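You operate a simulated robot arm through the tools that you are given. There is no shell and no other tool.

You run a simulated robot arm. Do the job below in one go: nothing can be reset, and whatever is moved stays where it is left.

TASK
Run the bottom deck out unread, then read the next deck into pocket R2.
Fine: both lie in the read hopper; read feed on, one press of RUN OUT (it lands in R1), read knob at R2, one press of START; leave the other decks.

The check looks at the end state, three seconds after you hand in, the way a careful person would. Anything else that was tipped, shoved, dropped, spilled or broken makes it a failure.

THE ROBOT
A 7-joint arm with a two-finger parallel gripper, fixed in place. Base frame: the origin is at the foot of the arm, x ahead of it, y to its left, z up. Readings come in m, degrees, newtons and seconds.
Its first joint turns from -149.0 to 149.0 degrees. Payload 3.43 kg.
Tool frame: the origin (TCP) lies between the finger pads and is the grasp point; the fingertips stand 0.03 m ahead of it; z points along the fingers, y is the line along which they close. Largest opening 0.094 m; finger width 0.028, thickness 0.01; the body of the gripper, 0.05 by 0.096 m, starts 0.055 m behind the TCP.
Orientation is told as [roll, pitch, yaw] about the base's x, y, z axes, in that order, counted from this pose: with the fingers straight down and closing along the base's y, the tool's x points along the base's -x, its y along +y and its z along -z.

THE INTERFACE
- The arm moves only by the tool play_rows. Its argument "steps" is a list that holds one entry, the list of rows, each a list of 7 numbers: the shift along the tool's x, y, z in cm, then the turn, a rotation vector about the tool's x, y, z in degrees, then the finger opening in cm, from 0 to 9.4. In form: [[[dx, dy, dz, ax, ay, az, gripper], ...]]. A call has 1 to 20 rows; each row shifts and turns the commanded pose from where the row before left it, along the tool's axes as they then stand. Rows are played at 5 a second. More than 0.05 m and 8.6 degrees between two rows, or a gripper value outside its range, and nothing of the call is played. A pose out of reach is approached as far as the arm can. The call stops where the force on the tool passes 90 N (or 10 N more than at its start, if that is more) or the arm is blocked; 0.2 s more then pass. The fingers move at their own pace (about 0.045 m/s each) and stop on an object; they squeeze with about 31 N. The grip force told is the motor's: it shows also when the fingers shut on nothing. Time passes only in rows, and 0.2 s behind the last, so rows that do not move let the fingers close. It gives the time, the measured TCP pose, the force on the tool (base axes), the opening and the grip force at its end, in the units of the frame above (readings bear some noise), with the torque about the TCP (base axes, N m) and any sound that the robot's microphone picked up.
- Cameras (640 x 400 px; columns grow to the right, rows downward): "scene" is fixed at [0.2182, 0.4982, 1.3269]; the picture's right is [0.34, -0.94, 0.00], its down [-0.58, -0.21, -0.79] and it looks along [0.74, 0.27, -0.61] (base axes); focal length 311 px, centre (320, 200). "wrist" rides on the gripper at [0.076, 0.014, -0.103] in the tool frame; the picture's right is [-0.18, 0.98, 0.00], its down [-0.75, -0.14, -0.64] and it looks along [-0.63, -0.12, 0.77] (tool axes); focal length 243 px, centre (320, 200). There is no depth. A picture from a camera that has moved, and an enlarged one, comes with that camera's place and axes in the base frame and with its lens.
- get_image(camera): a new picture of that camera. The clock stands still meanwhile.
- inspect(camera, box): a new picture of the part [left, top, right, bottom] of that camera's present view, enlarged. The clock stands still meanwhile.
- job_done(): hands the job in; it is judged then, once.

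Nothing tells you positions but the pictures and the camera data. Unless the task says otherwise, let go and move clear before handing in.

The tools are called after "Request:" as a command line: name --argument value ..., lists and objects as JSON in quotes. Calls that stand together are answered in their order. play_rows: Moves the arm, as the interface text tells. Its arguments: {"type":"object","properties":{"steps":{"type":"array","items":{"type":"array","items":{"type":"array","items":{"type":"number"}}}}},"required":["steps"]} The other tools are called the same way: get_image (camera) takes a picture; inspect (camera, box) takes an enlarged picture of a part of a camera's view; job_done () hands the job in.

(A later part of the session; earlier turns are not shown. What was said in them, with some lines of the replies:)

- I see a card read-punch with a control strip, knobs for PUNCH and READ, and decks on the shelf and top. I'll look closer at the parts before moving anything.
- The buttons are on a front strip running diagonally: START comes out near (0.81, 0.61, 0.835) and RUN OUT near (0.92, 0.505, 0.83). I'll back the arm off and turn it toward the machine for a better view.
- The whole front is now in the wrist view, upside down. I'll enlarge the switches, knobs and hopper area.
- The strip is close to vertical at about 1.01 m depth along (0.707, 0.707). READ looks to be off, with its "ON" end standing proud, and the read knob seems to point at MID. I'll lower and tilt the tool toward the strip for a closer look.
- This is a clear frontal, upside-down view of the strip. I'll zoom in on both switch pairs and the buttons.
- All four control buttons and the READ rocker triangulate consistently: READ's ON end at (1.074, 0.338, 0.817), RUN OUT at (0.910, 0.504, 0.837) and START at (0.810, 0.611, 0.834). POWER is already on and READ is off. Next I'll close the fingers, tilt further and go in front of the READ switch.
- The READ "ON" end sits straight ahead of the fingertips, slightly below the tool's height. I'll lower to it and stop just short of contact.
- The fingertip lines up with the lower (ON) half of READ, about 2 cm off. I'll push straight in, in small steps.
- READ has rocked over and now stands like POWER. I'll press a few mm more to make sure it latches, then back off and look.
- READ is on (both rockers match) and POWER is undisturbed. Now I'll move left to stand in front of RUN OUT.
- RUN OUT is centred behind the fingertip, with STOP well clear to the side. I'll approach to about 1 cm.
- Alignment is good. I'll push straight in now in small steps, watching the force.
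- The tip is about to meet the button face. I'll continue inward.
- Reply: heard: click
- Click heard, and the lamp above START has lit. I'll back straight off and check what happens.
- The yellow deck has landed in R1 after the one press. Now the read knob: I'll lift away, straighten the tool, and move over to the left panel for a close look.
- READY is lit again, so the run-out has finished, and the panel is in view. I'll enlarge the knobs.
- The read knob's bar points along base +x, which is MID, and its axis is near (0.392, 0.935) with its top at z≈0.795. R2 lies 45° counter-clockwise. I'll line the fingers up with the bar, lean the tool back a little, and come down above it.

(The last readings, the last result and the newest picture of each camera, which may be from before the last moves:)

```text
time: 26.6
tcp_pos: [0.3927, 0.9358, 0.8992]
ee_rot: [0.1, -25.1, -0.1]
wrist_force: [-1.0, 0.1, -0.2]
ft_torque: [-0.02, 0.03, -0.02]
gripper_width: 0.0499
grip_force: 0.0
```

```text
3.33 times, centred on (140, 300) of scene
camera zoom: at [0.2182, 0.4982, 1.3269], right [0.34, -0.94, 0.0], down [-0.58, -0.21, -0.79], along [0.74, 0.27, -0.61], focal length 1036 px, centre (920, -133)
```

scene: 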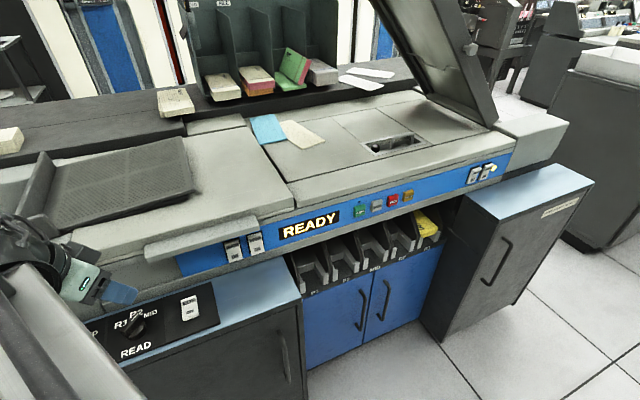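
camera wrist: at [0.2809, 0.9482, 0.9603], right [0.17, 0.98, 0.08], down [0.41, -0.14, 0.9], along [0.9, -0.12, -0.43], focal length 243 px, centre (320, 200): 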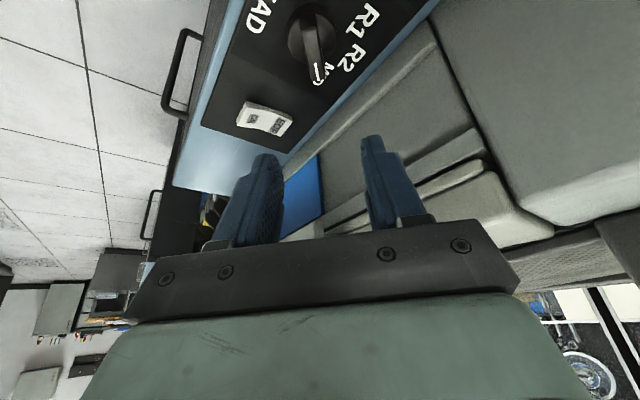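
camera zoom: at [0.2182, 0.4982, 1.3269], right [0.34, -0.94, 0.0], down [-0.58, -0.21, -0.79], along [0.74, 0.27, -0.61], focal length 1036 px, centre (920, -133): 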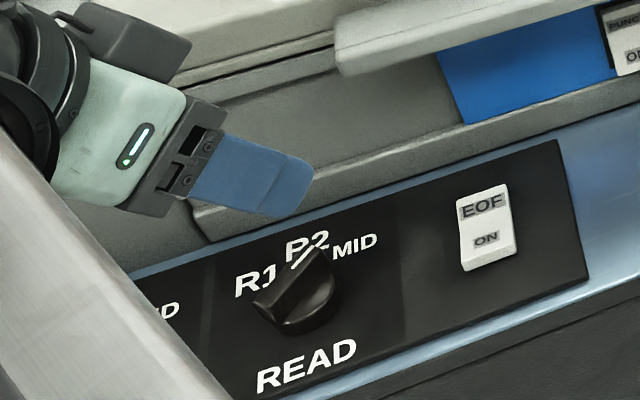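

The bar top is at z≈0.795 and the skirt's top at ≈0.779; my tool is centred over the axis within a few mm. I'll descend so the fingers straddle the bar.

Request:
play_rows --steps '[[[0.9, 0.1, 1.9, 0, 0, 0, 4], [0.9, 0.1, 1.9, 0, 0, 0, 4], [0.6, 0, 1.3, 0, 0, 0, 4]]]'

Request:
get_image --camera "wrist"

Request:
inspect --camera "scene" --box '[60, 240, 220, 360]'

```text
time: 27.4
tcp_pos: [0.3935, 0.9349, 0.8422]
ee_rot: [0.0, -25.1, 0.0]
wrist_force: [0.5, 0.0, -0.2]
ft_torque: [0.01, 0.02, -0.01]
gripper_width: 0.0402
grip_force: 0.0
```

```text
taken
camera wrist: at [0.2809, 0.9496, 0.9042], right [0.17, 0.98, 0.08], down [0.41, -0.14, 0.9], along [0.9, -0.12, -0.43], focal length 243 px, centre (320, 200)
```

wrist: 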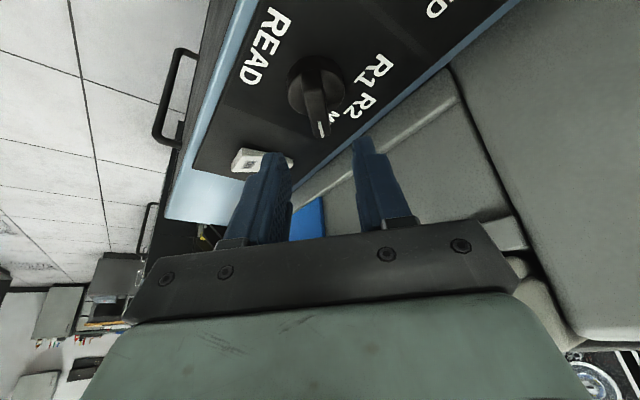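

```text
3.33 times, centred on (140, 300) of scene
camera zoom: at [0.2182, 0.4982, 1.3269], right [0.34, -0.94, 0.0], down [-0.58, -0.21, -0.79], along [0.74, 0.27, -0.61], focal length 1036 px, centre (920, -133)
```

zoom: 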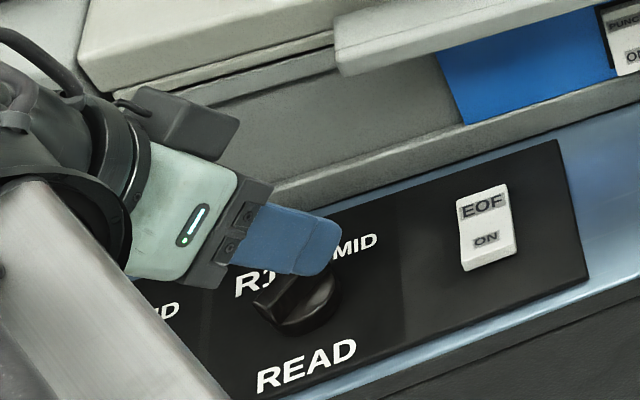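

Fingers straddle the bar. I'll go down the last 2.6 cm and check again before closing.

Request:
play_rows --steps '[[[0.37, 0.05, 0.79, 0, 0, 0, 4], [0.37, 0.05, 0.79, 0, 0, 0, 4], [0.36, 0.05, 0.78, 0, 0, 0, 4], [0, 0, 0, 0, 0, 0, 4]]]'

Request:
get_image --camera "wrist"

Request:
inspect --camera "scene" --box '[60, 240, 220, 360]'

```text
time: 28.4
tcp_pos: [0.3936, 0.938, 0.8166]
ee_rot: [0.0, -25.0, 0.0]
wrist_force: [0.1, -0.2, 0.1]
ft_torque: [-0.02, 0.0, -0.04]
gripper_width: 0.0399
grip_force: 0.0
```

```text
taken
camera wrist: at [0.2807, 0.9515, 0.8785], right [0.17, 0.98, 0.08], down [0.41, -0.14, 0.9], along [0.9, -0.12, -0.43], focal length 243 px, centre (320, 200)
```

wrist: 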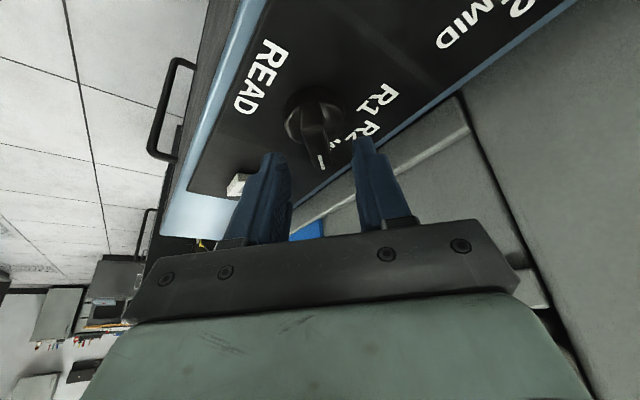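

```text
3.33 times, centred on (140, 300) of scene
camera zoom: at [0.2182, 0.4982, 1.3269], right [0.34, -0.94, 0.0], down [-0.58, -0.21, -0.79], along [0.74, 0.27, -0.61], focal length 1036 px, centre (920, -133)
```

zoom: 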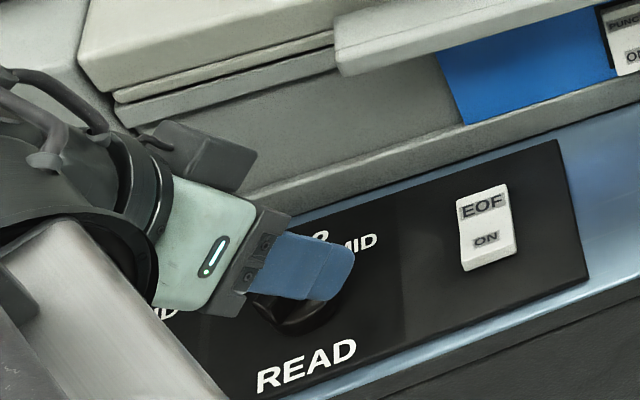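

The fingertips bracket the bar's pointer half above the skirt. I'll close on the bar.

Request:
play_rows --steps '[[[0, 0, 0, 0, 0, 0, 2], [0, 0, 0, 0, 0, 0, 0.8], [0, 0, 0, 0, 0, 0, 0.8], [0, 0, 0, 0, 0, 0, 0.8]]]'

Request:
inspect --camera "wrist" --box '[240, 70, 400, 170]'

```text
time: 29.4
tcp_pos: [0.3934, 0.9393, 0.8167]
ee_rot: [0.1, -25.0, 0.0]
wrist_force: [0.5, 7.2, 0.7]
ft_torque: [0.2, 0.02, 0.02]
gripper_width: 0.0116
grip_force: 44.9
```

```text
4.00 times, centred on (320, 120) of wrist
camera zoom: at [0.2807, 0.9521, 0.8785], right [0.17, 0.98, 0.08], down [0.41, -0.14, 0.9], along [0.9, -0.12, -0.43], focal length 970 px, centre (320, 520)
```

zoom: 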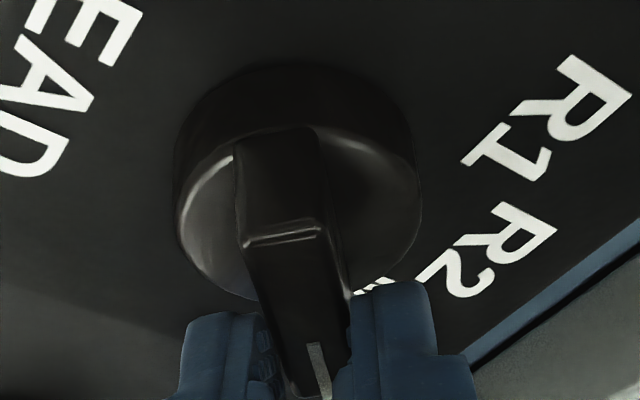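

The bar is held (11.6 mm). I'll turn 45° counter-clockwise about the vertical through the knob axis.

Request:
play_rows --steps '[[[0, 0.1, 0, -2.113, 0, -4.532, 0.8], [0, 0, 0, -2.113, 0, -4.532, 0.8], [0, 0, 0, -2.113, 0, -4.532, 0.8], [0, 0, 0, -2.113, 0, -4.532, 0.8], [0, 0, 0, -2.113, 0, -4.532, 0.8], [0, 0, 0, -2.113, 0, -4.532, 0.8], [0, 0, 0, -2.113, 0, -4.532, 0.8], [0, 0, 0, -2.113, 0, -4.532, 0.8], [0, 0, 0, -2.113, 0, -4.532, 0.8], [0, 0, 0, 0, 0, 0, 0.8]]]'

Request:
get_image --camera "wrist"

Request:
inspect --camera "scene" --box '[60, 240, 220, 360]'

```text
time: 31.6
tcp_pos: [0.3934, 0.9387, 0.8175]
ee_rot: [-0.1, -25.0, 45.1]
wrist_force: [0.4, -18.4, 2.9]
ft_torque: [-0.46, 0.0, -0.02]
gripper_width: 0.0121
grip_force: 44.7
```

```text
taken
camera wrist: at [0.3039, 0.8678, 0.8786], right [-0.58, 0.81, 0.08], down [0.39, 0.19, 0.9], along [0.72, 0.55, -0.43], focal length 243 px, centre (320, 200)
```

wrist: 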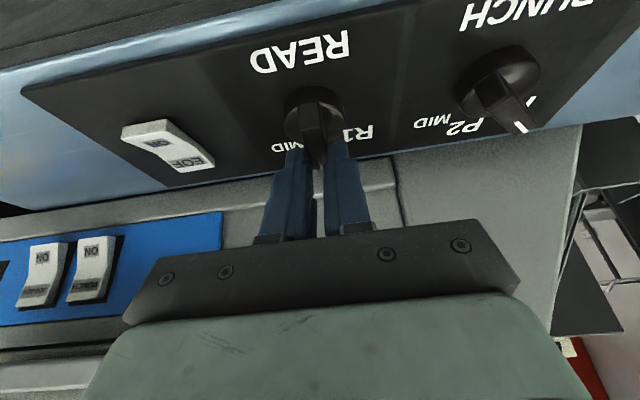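

```text
3.33 times, centred on (140, 300) of scene
camera zoom: at [0.2182, 0.4982, 1.3269], right [0.34, -0.94, 0.0], down [-0.58, -0.21, -0.79], along [0.74, 0.27, -0.61], focal length 1036 px, centre (920, -133)
```

zoom: 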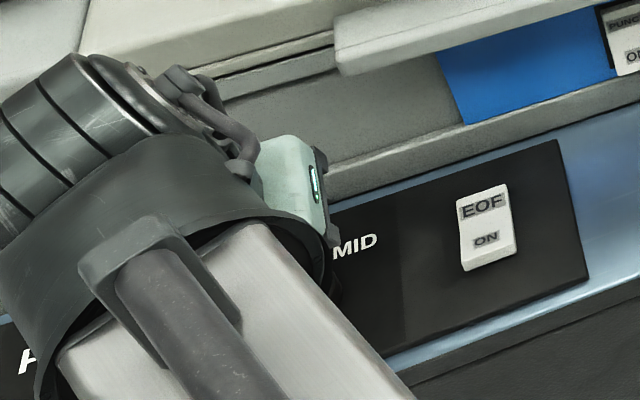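

The bar now points straight at R2. I'll open, lift straight up, and check it.

Request:
play_rows --steps '[[[0, 0, 0, 0, 0, 0, 2.5], [0, 0, 0, 0, 0, 0, 4], [0, 0, 0, 0, 0, 0, 4], [-0.85, 0, -1.81, 0, 0, 0, 4], [-1.27, 0, -2.72, 0, 0, 0, 4], [-1.27, 0, -2.72, 0, 0, 0, 4], [-1.27, 0, -2.72, 0, 0, 0, 4]]]'

Request:
get_image --camera "wrist"

Request:
inspect --camera "wrist" --box '[260, 0, 420, 100]'

```text
time: 33.2
tcp_pos: [0.3928, 0.9394, 0.9266]
ee_rot: [0.0, -24.9, 45.0]
wrist_force: [0.4, -0.6, -0.5]
ft_torque: [0.01, 0.01, -0.01]
gripper_width: 0.04
grip_force: 0.0
```

```text
taken
camera wrist: at [0.304, 0.8684, 0.9874], right [-0.58, 0.81, 0.08], down [0.39, 0.19, 0.9], along [0.72, 0.55, -0.43], focal length 243 px, centre (320, 200)
```

wrist: 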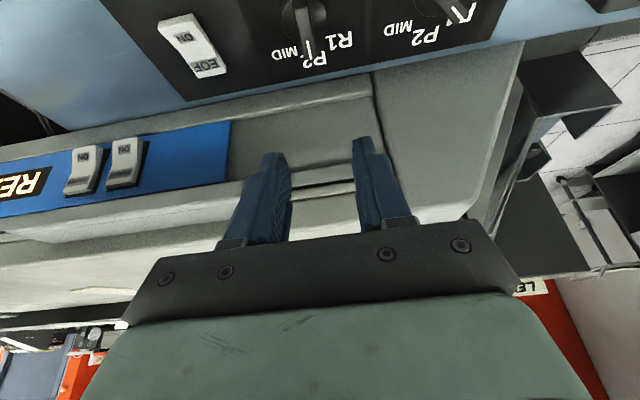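

```text
4.00 times, centred on (340, 50) of wrist
camera zoom: at [0.304, 0.8684, 0.9874], right [-0.58, 0.81, 0.08], down [0.39, 0.19, 0.9], along [0.72, 0.55, -0.43], focal length 970 px, centre (240, 800)
```

zoom: 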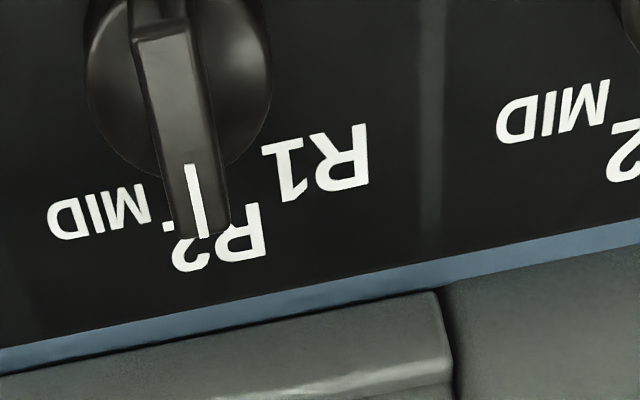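

The pointer is squarely on R2. Now I'll close the fingers and go back in front of START, above the strip level first.

Request:
play_rows --steps '[[[1.57, 0, -2.94, 0, 0, 0, 4], [1.57, 0, -2.94, 0, 0, 0, 2], [1.57, 0, -2.94, 0, 0, 0, 0], [0, -4.08, 0, 0, 0, 0, 0], [0, -4.08, 0, 0, 0, 0, 0], [0, -4.08, 0, 0, 0, 0, 0], [0, -4.08, 0, 0, 0, 0, 0], [0, -4.08, 0, 0, 0, 0, 0], [0, -4.08, 0, 0, 0, 0, 0], [0, -4.08, 0, 0, 0, 0, 0], [0, -4.08, 0, 0, 0, 0, 0], [0, -4.08, 0, 0, 0, 0, 0], [0, -4.08, 0, 0, 0, 0, 0], [0, -4.08, 0, 0, 0, 0, 0], [0, -4.08, 0, 0, 0, 0, 0], [0, -4.08, 0, 0, 0, 0, 0], [0, 0, 0, 0, 0, 0, 0]]]'

Request:
play_rows --steps '[[[0, 0, 0, 0, -7, 0, 0], [0, 0, 0, 0, -7, 0, 0], [0, 0, 0, 0, -7, 0, 0], [0, 0, 0, 0, -7, 0, 0], [0, 0, 0, 0, -7, 0, 0], [0, 0, 0, 0, 0, 0, 0]]]'

Request:
get_image --camera "wrist"

Request:
get_image --camera "scene"

Request:
inspect --camera "scene" --box '[60, 260, 220, 380]'

```text
time: 36.8
tcp_pos: [0.7121, 0.5074, 0.9888]
ee_rot: [0.0, -25.0, 45.0]
wrist_force: [-0.1, -0.8, 0.3]
ft_torque: [0.01, 0.0, 0.0]
gripper_width: 0.0
grip_force: 31.9
```

```text
time: 38.2
tcp_pos: [0.7126, 0.509, 0.987]
ee_rot: [0.1, -60.1, 45.0]
wrist_force: [-0.3, 0.3, 0.1]
ft_torque: [0.02, -0.01, 0.01]
gripper_width: 0.0
grip_force: 30.4
```

```text
taken
camera wrist: at [0.6117, 0.4272, 0.9728], right [-0.63, 0.76, 0.16], down [-0.03, -0.23, 0.97], along [0.78, 0.61, 0.16], focal length 243 px, centre (320, 200)
```

wrist: 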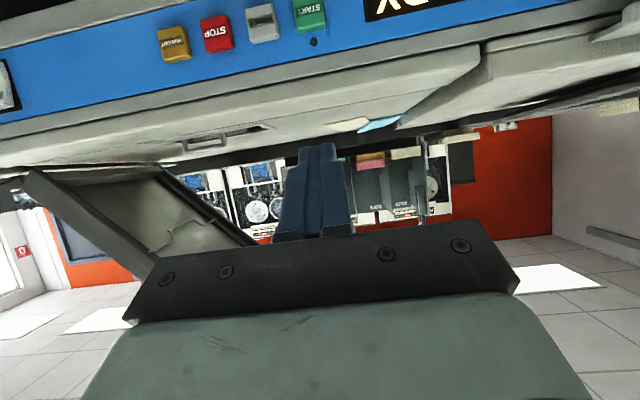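

```text
taken
```

scene: 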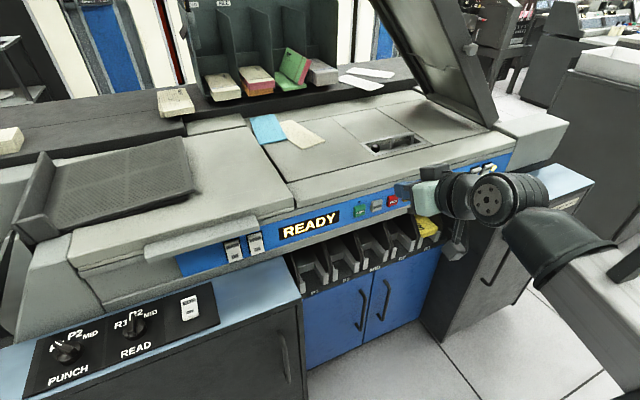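

```text
3.33 times, centred on (140, 320) of scene
camera zoom: at [0.2182, 0.4982, 1.3269], right [0.34, -0.94, 0.0], down [-0.58, -0.21, -0.79], along [0.74, 0.27, -0.61], focal length 1036 px, centre (920, -200)
```

zoom: 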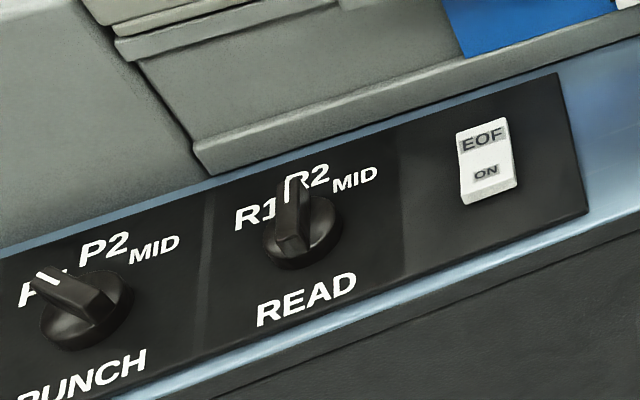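

Knob is confirmed at R2 from the scene view and READY is lit. START comes out at (0.813, 0.611, 0.83), directly ahead and below. I'll descend in front of it.

Request:
play_rows --steps '[[[2.99, 0, 2.57, 0, 0, 0, 0], [2.99, 0, 2.57, 0, 0, 0, 0], [2.99, 0, 2.57, 0, 0, 0, 0], [2.99, 0, 2.57, 0, 0, 0, 0], [-1, 0, 1.73, 0, 0, 0, 0], [-1, 0, 1.73, 0, 0, 0, 0], [0, 0, 0, 0, 0, 0, 0]]]'

Request:
get_image --camera "wrist"

Request:
inspect --camera "scene" --box '[320, 160, 440, 240]'

```text
time: 39.8
tcp_pos: [0.7597, 0.5588, 0.8333]
ee_rot: [0.0, -59.9, 45.0]
wrist_force: [0.6, -0.4, -0.6]
ft_torque: [0.0, -0.01, 0.01]
gripper_width: 0.0
grip_force: 30.8
```

```text
taken
camera wrist: at [0.6599, 0.4762, 0.8188], right [-0.63, 0.76, 0.16], down [-0.03, -0.23, 0.97], along [0.78, 0.61, 0.16], focal length 243 px, centre (320, 200)
```

wrist: 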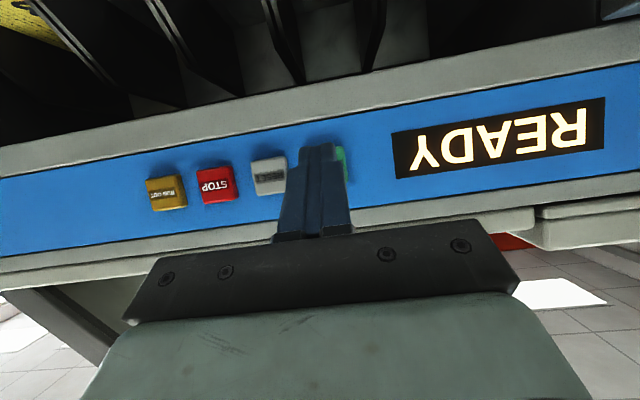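

```text
5.00 times, centred on (380, 200) of scene
camera zoom: at [0.2182, 0.4982, 1.3269], right [0.34, -0.94, 0.0], down [-0.58, -0.21, -0.79], along [0.74, 0.27, -0.61], focal length 1554 px, centre (20, 200)
```

zoom: 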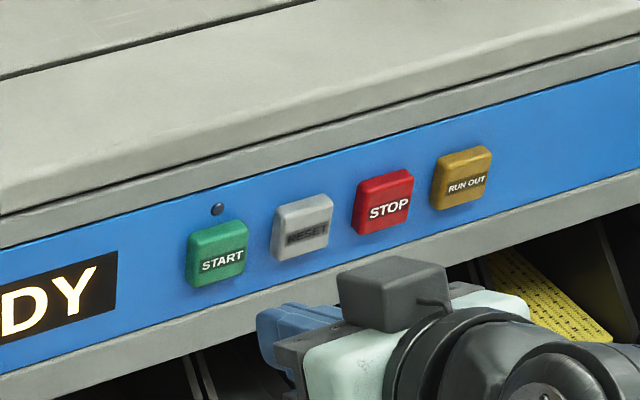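

START is just behind the fingertip. I'll nudge 3 mm right, approach and press in small steps until the click.

Request:
play_rows --steps '[[[-0.9, -0.3, 1.56, 0, 0, 0, 0], [-0.75, 0, 1.3, 0, 0, 0, 0], [-0.25, 0, 0.433, 0, 0, 0, 0], [-0.15, 0, 0.26, 0, 0, 0, 0]]]'

Request:
inspect --camera "scene" --box '[320, 160, 440, 240]'

```text
time: 40.8
tcp_pos: [0.7918, 0.5839, 0.8324]
ee_rot: [-0.1, -60.1, 45.0]
wrist_force: [0.6, 0.2, 0.0]
ft_torque: [0.0, 0.01, 0.02]
gripper_width: 0.0
grip_force: 30.9
```

```text
5.00 times, centred on (380, 200) of scene
camera zoom: at [0.2182, 0.4982, 1.3269], right [0.34, -0.94, 0.0], down [-0.58, -0.21, -0.79], along [0.74, 0.27, -0.61], focal length 1554 px, centre (20, 200)
```

zoom: 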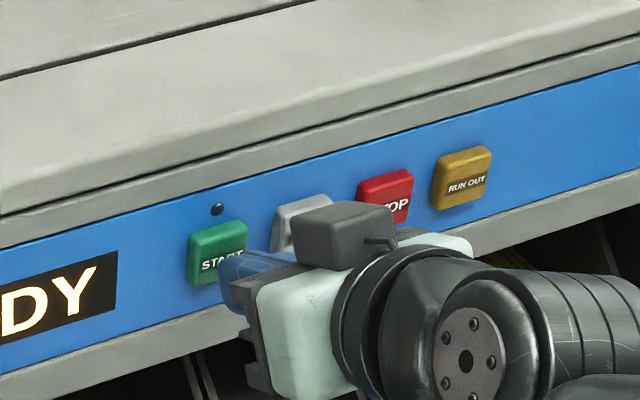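

The tip is at the START face. A few more millimetres in.

Request:
play_rows --steps '[[[-0.15, 0, 0.26, 0, 0, 0, 0], [-0.15, 0, 0.26, 0, 0, 0, 0]]]'

Request:
inspect --camera "scene" --box '[320, 160, 440, 240]'

```text
time: 41.4
tcp_pos: [0.7942, 0.5874, 0.8327]
ee_rot: [-0.1, -60.1, 45.0]
wrist_force: [-5.6, -4.6, 1.1]
ft_torque: [0.0, 0.04, 0.02]
gripper_width: 0.0
grip_force: 30.2
heard: click
```

```text
5.00 times, centred on (380, 200) of scene
camera zoom: at [0.2182, 0.4982, 1.3269], right [0.34, -0.94, 0.0], down [-0.58, -0.21, -0.79], along [0.74, 0.27, -0.61], focal length 1554 px, centre (20, 200)
```

zoom: 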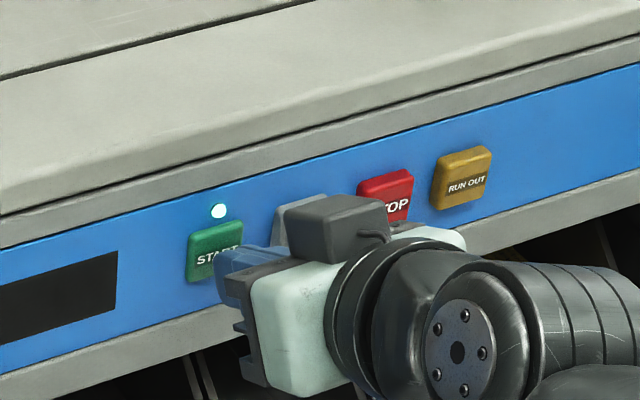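

The click came and the lamp lit, so the machine is running. I'll back straight off, move clear and watch where the deck goes.

Request:
play_rows --steps '[[[0.75, 0, -1.3, 0, 0, 0, 0], [1.5, 0, -2.6, 0, 0, 0, 0], [2, 0, -3.46, 0, 0, 0, 0], [2, 0, -3.46, 0, 0, 0, 0], [-2.5, 0, -4, 0, 0, 0, 0], [-2.5, 0, -4, 0, 0, 0, 0], [-2.5, 0, -4, 0, 0, 0, 0], [0, 0, 0, 0, 0, 0, 0], [0, 0, 0, 0, 0, 0, 0], [0, 0, 0, 0, 0, 0, 0], [0, 0, 0, 0, 0, 0, 0], [0, 0, 0, 0, 0, 0, 0], [0, 0, 0, 0, 0, 0, 0], [0, 0, 0, 0, 0, 0, 0]]]'

Request:
get_image --camera "scene"

Request:
get_image --camera "wrist"

Request:
inspect --camera "scene" --box '[280, 180, 460, 300]'

```text
time: 44.4
tcp_pos: [0.6608, 0.4526, 0.9574]
ee_rot: [0.0, -60.0, 45.0]
wrist_force: [-0.8, 0.4, -0.9]
ft_torque: [0.03, 0.03, -0.02]
gripper_width: 0.0
grip_force: 30.6
```

```text
taken
```

scene: 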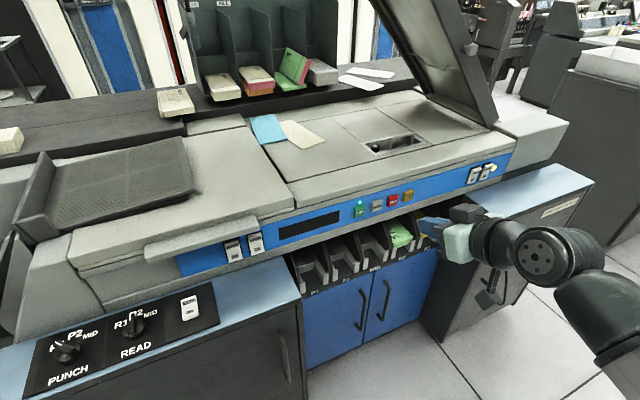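

```text
taken
camera wrist: at [0.5611, 0.3715, 0.9424], right [-0.63, 0.76, 0.16], down [-0.03, -0.23, 0.97], along [0.78, 0.61, 0.16], focal length 243 px, centre (320, 200)
```

wrist: 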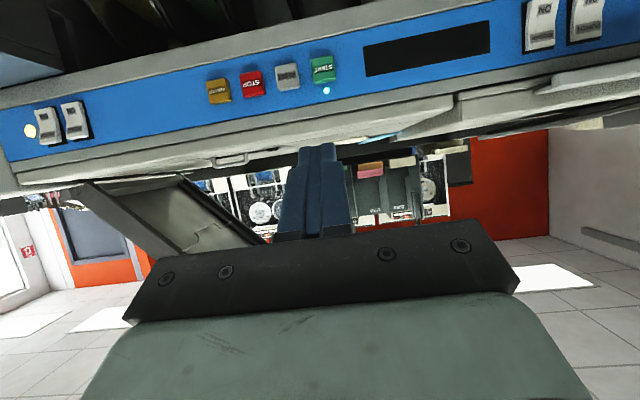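

```text
3.33 times, centred on (370, 240) of scene
camera zoom: at [0.2182, 0.4982, 1.3269], right [0.34, -0.94, 0.0], down [-0.58, -0.21, -0.79], along [0.74, 0.27, -0.61], focal length 1036 px, centre (153, 67)
```

zoom: 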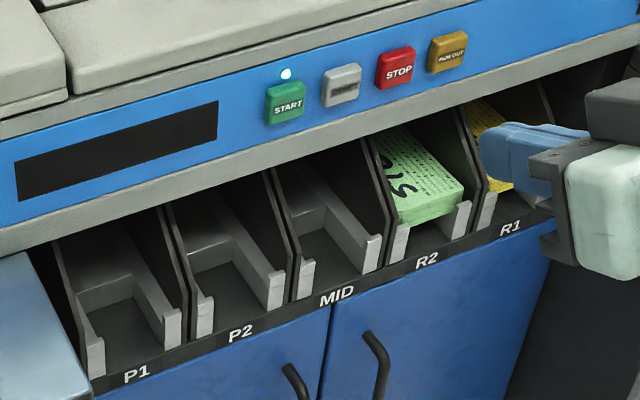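

The green deck has landed in R2 and yellow is in R1. I'll move further clear and wait for the machine to finish its cycle.

Request:
play_rows --steps '[[[-3, 0, -3, 0, 0, 0, 0], [-3, 0, -3, 0, 0, 0, 0], [-3, 0, -3, 0, 0, 0, 0], [0, 0, 0, 0, 0, 0, 0], [0, 0, 0, 0, 0, 0, 0], [0, 0, 0, 0, 0, 0, 0], [0, 0, 0, 0, 0, 0, 0], [0, 0, 0, 0, 0, 0, 0], [0, 0, 0, 0, 0, 0, 0], [0, 0, 0, 0, 0, 0, 0], [0, 0, 0, 0, 0, 0, 0], [0, 0, 0, 0, 0, 0, 0], [0, 0, 0, 0, 0, 0, 0], [0, 0, 0, 0, 0, 0, 0], [0, 0, 0, 0, 0, 0, 0]]]'

Request:
get_image --camera "scene"

Request:
inspect --camera "scene" --box '[280, 180, 460, 300]'

```text
time: 47.6
tcp_pos: [0.6393, 0.4287, 1.0812]
ee_rot: [0.0, -59.9, 45.0]
wrist_force: [0.3, 0.3, 0.4]
ft_torque: [0.01, 0.03, 0.0]
gripper_width: 0.0
grip_force: 31.5
```

```text
taken
```

scene: 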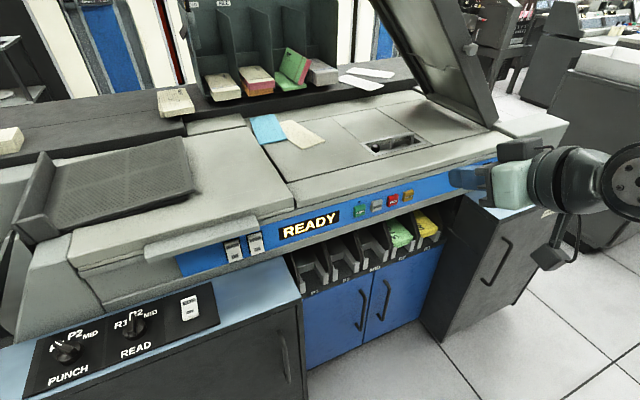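

```text
3.33 times, centred on (370, 240) of scene
camera zoom: at [0.2182, 0.4982, 1.3269], right [0.34, -0.94, 0.0], down [-0.58, -0.21, -0.79], along [0.74, 0.27, -0.61], focal length 1036 px, centre (153, 67)
```

zoom: 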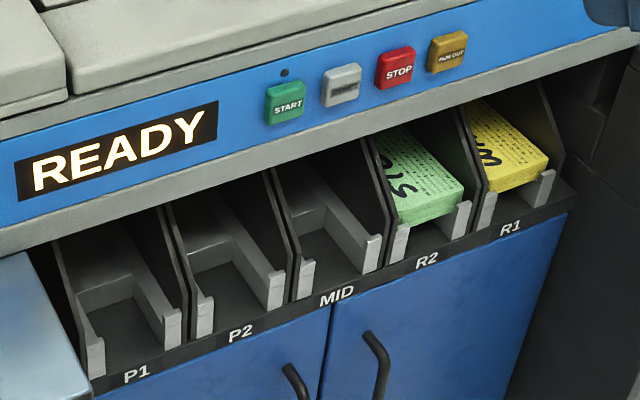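

The cycle has finished: READY is lit again, the yellow deck lies in R1 and the green deck in R2. The read knob is at R2, the read feed is on, the other decks are untouched and the arm is clear, so I'm handing in.

Request:
job_done

```text
The job is handed in.
```

The job is handed in. The bottom deck (yellow) was run out unread into R1, and the next deck (green) was read into R2.

- **Read feed:** READ was off, so I switched it on. POWER was already on and I left it alone.
- **Run out:** I pressed RUN OUT once. There was a click, the yellow deck dropped into R1, and READY came back on.
- **Read knob:** It was pointing at MID. I turned it to R2 and checked it from both cameras.
- **Start:** I pressed START once. There was a click, the green deck dropped into R2, and READY came back on.

I touched none of the other decks, saw nothing tipped or moved, and left the arm clear of the machine.
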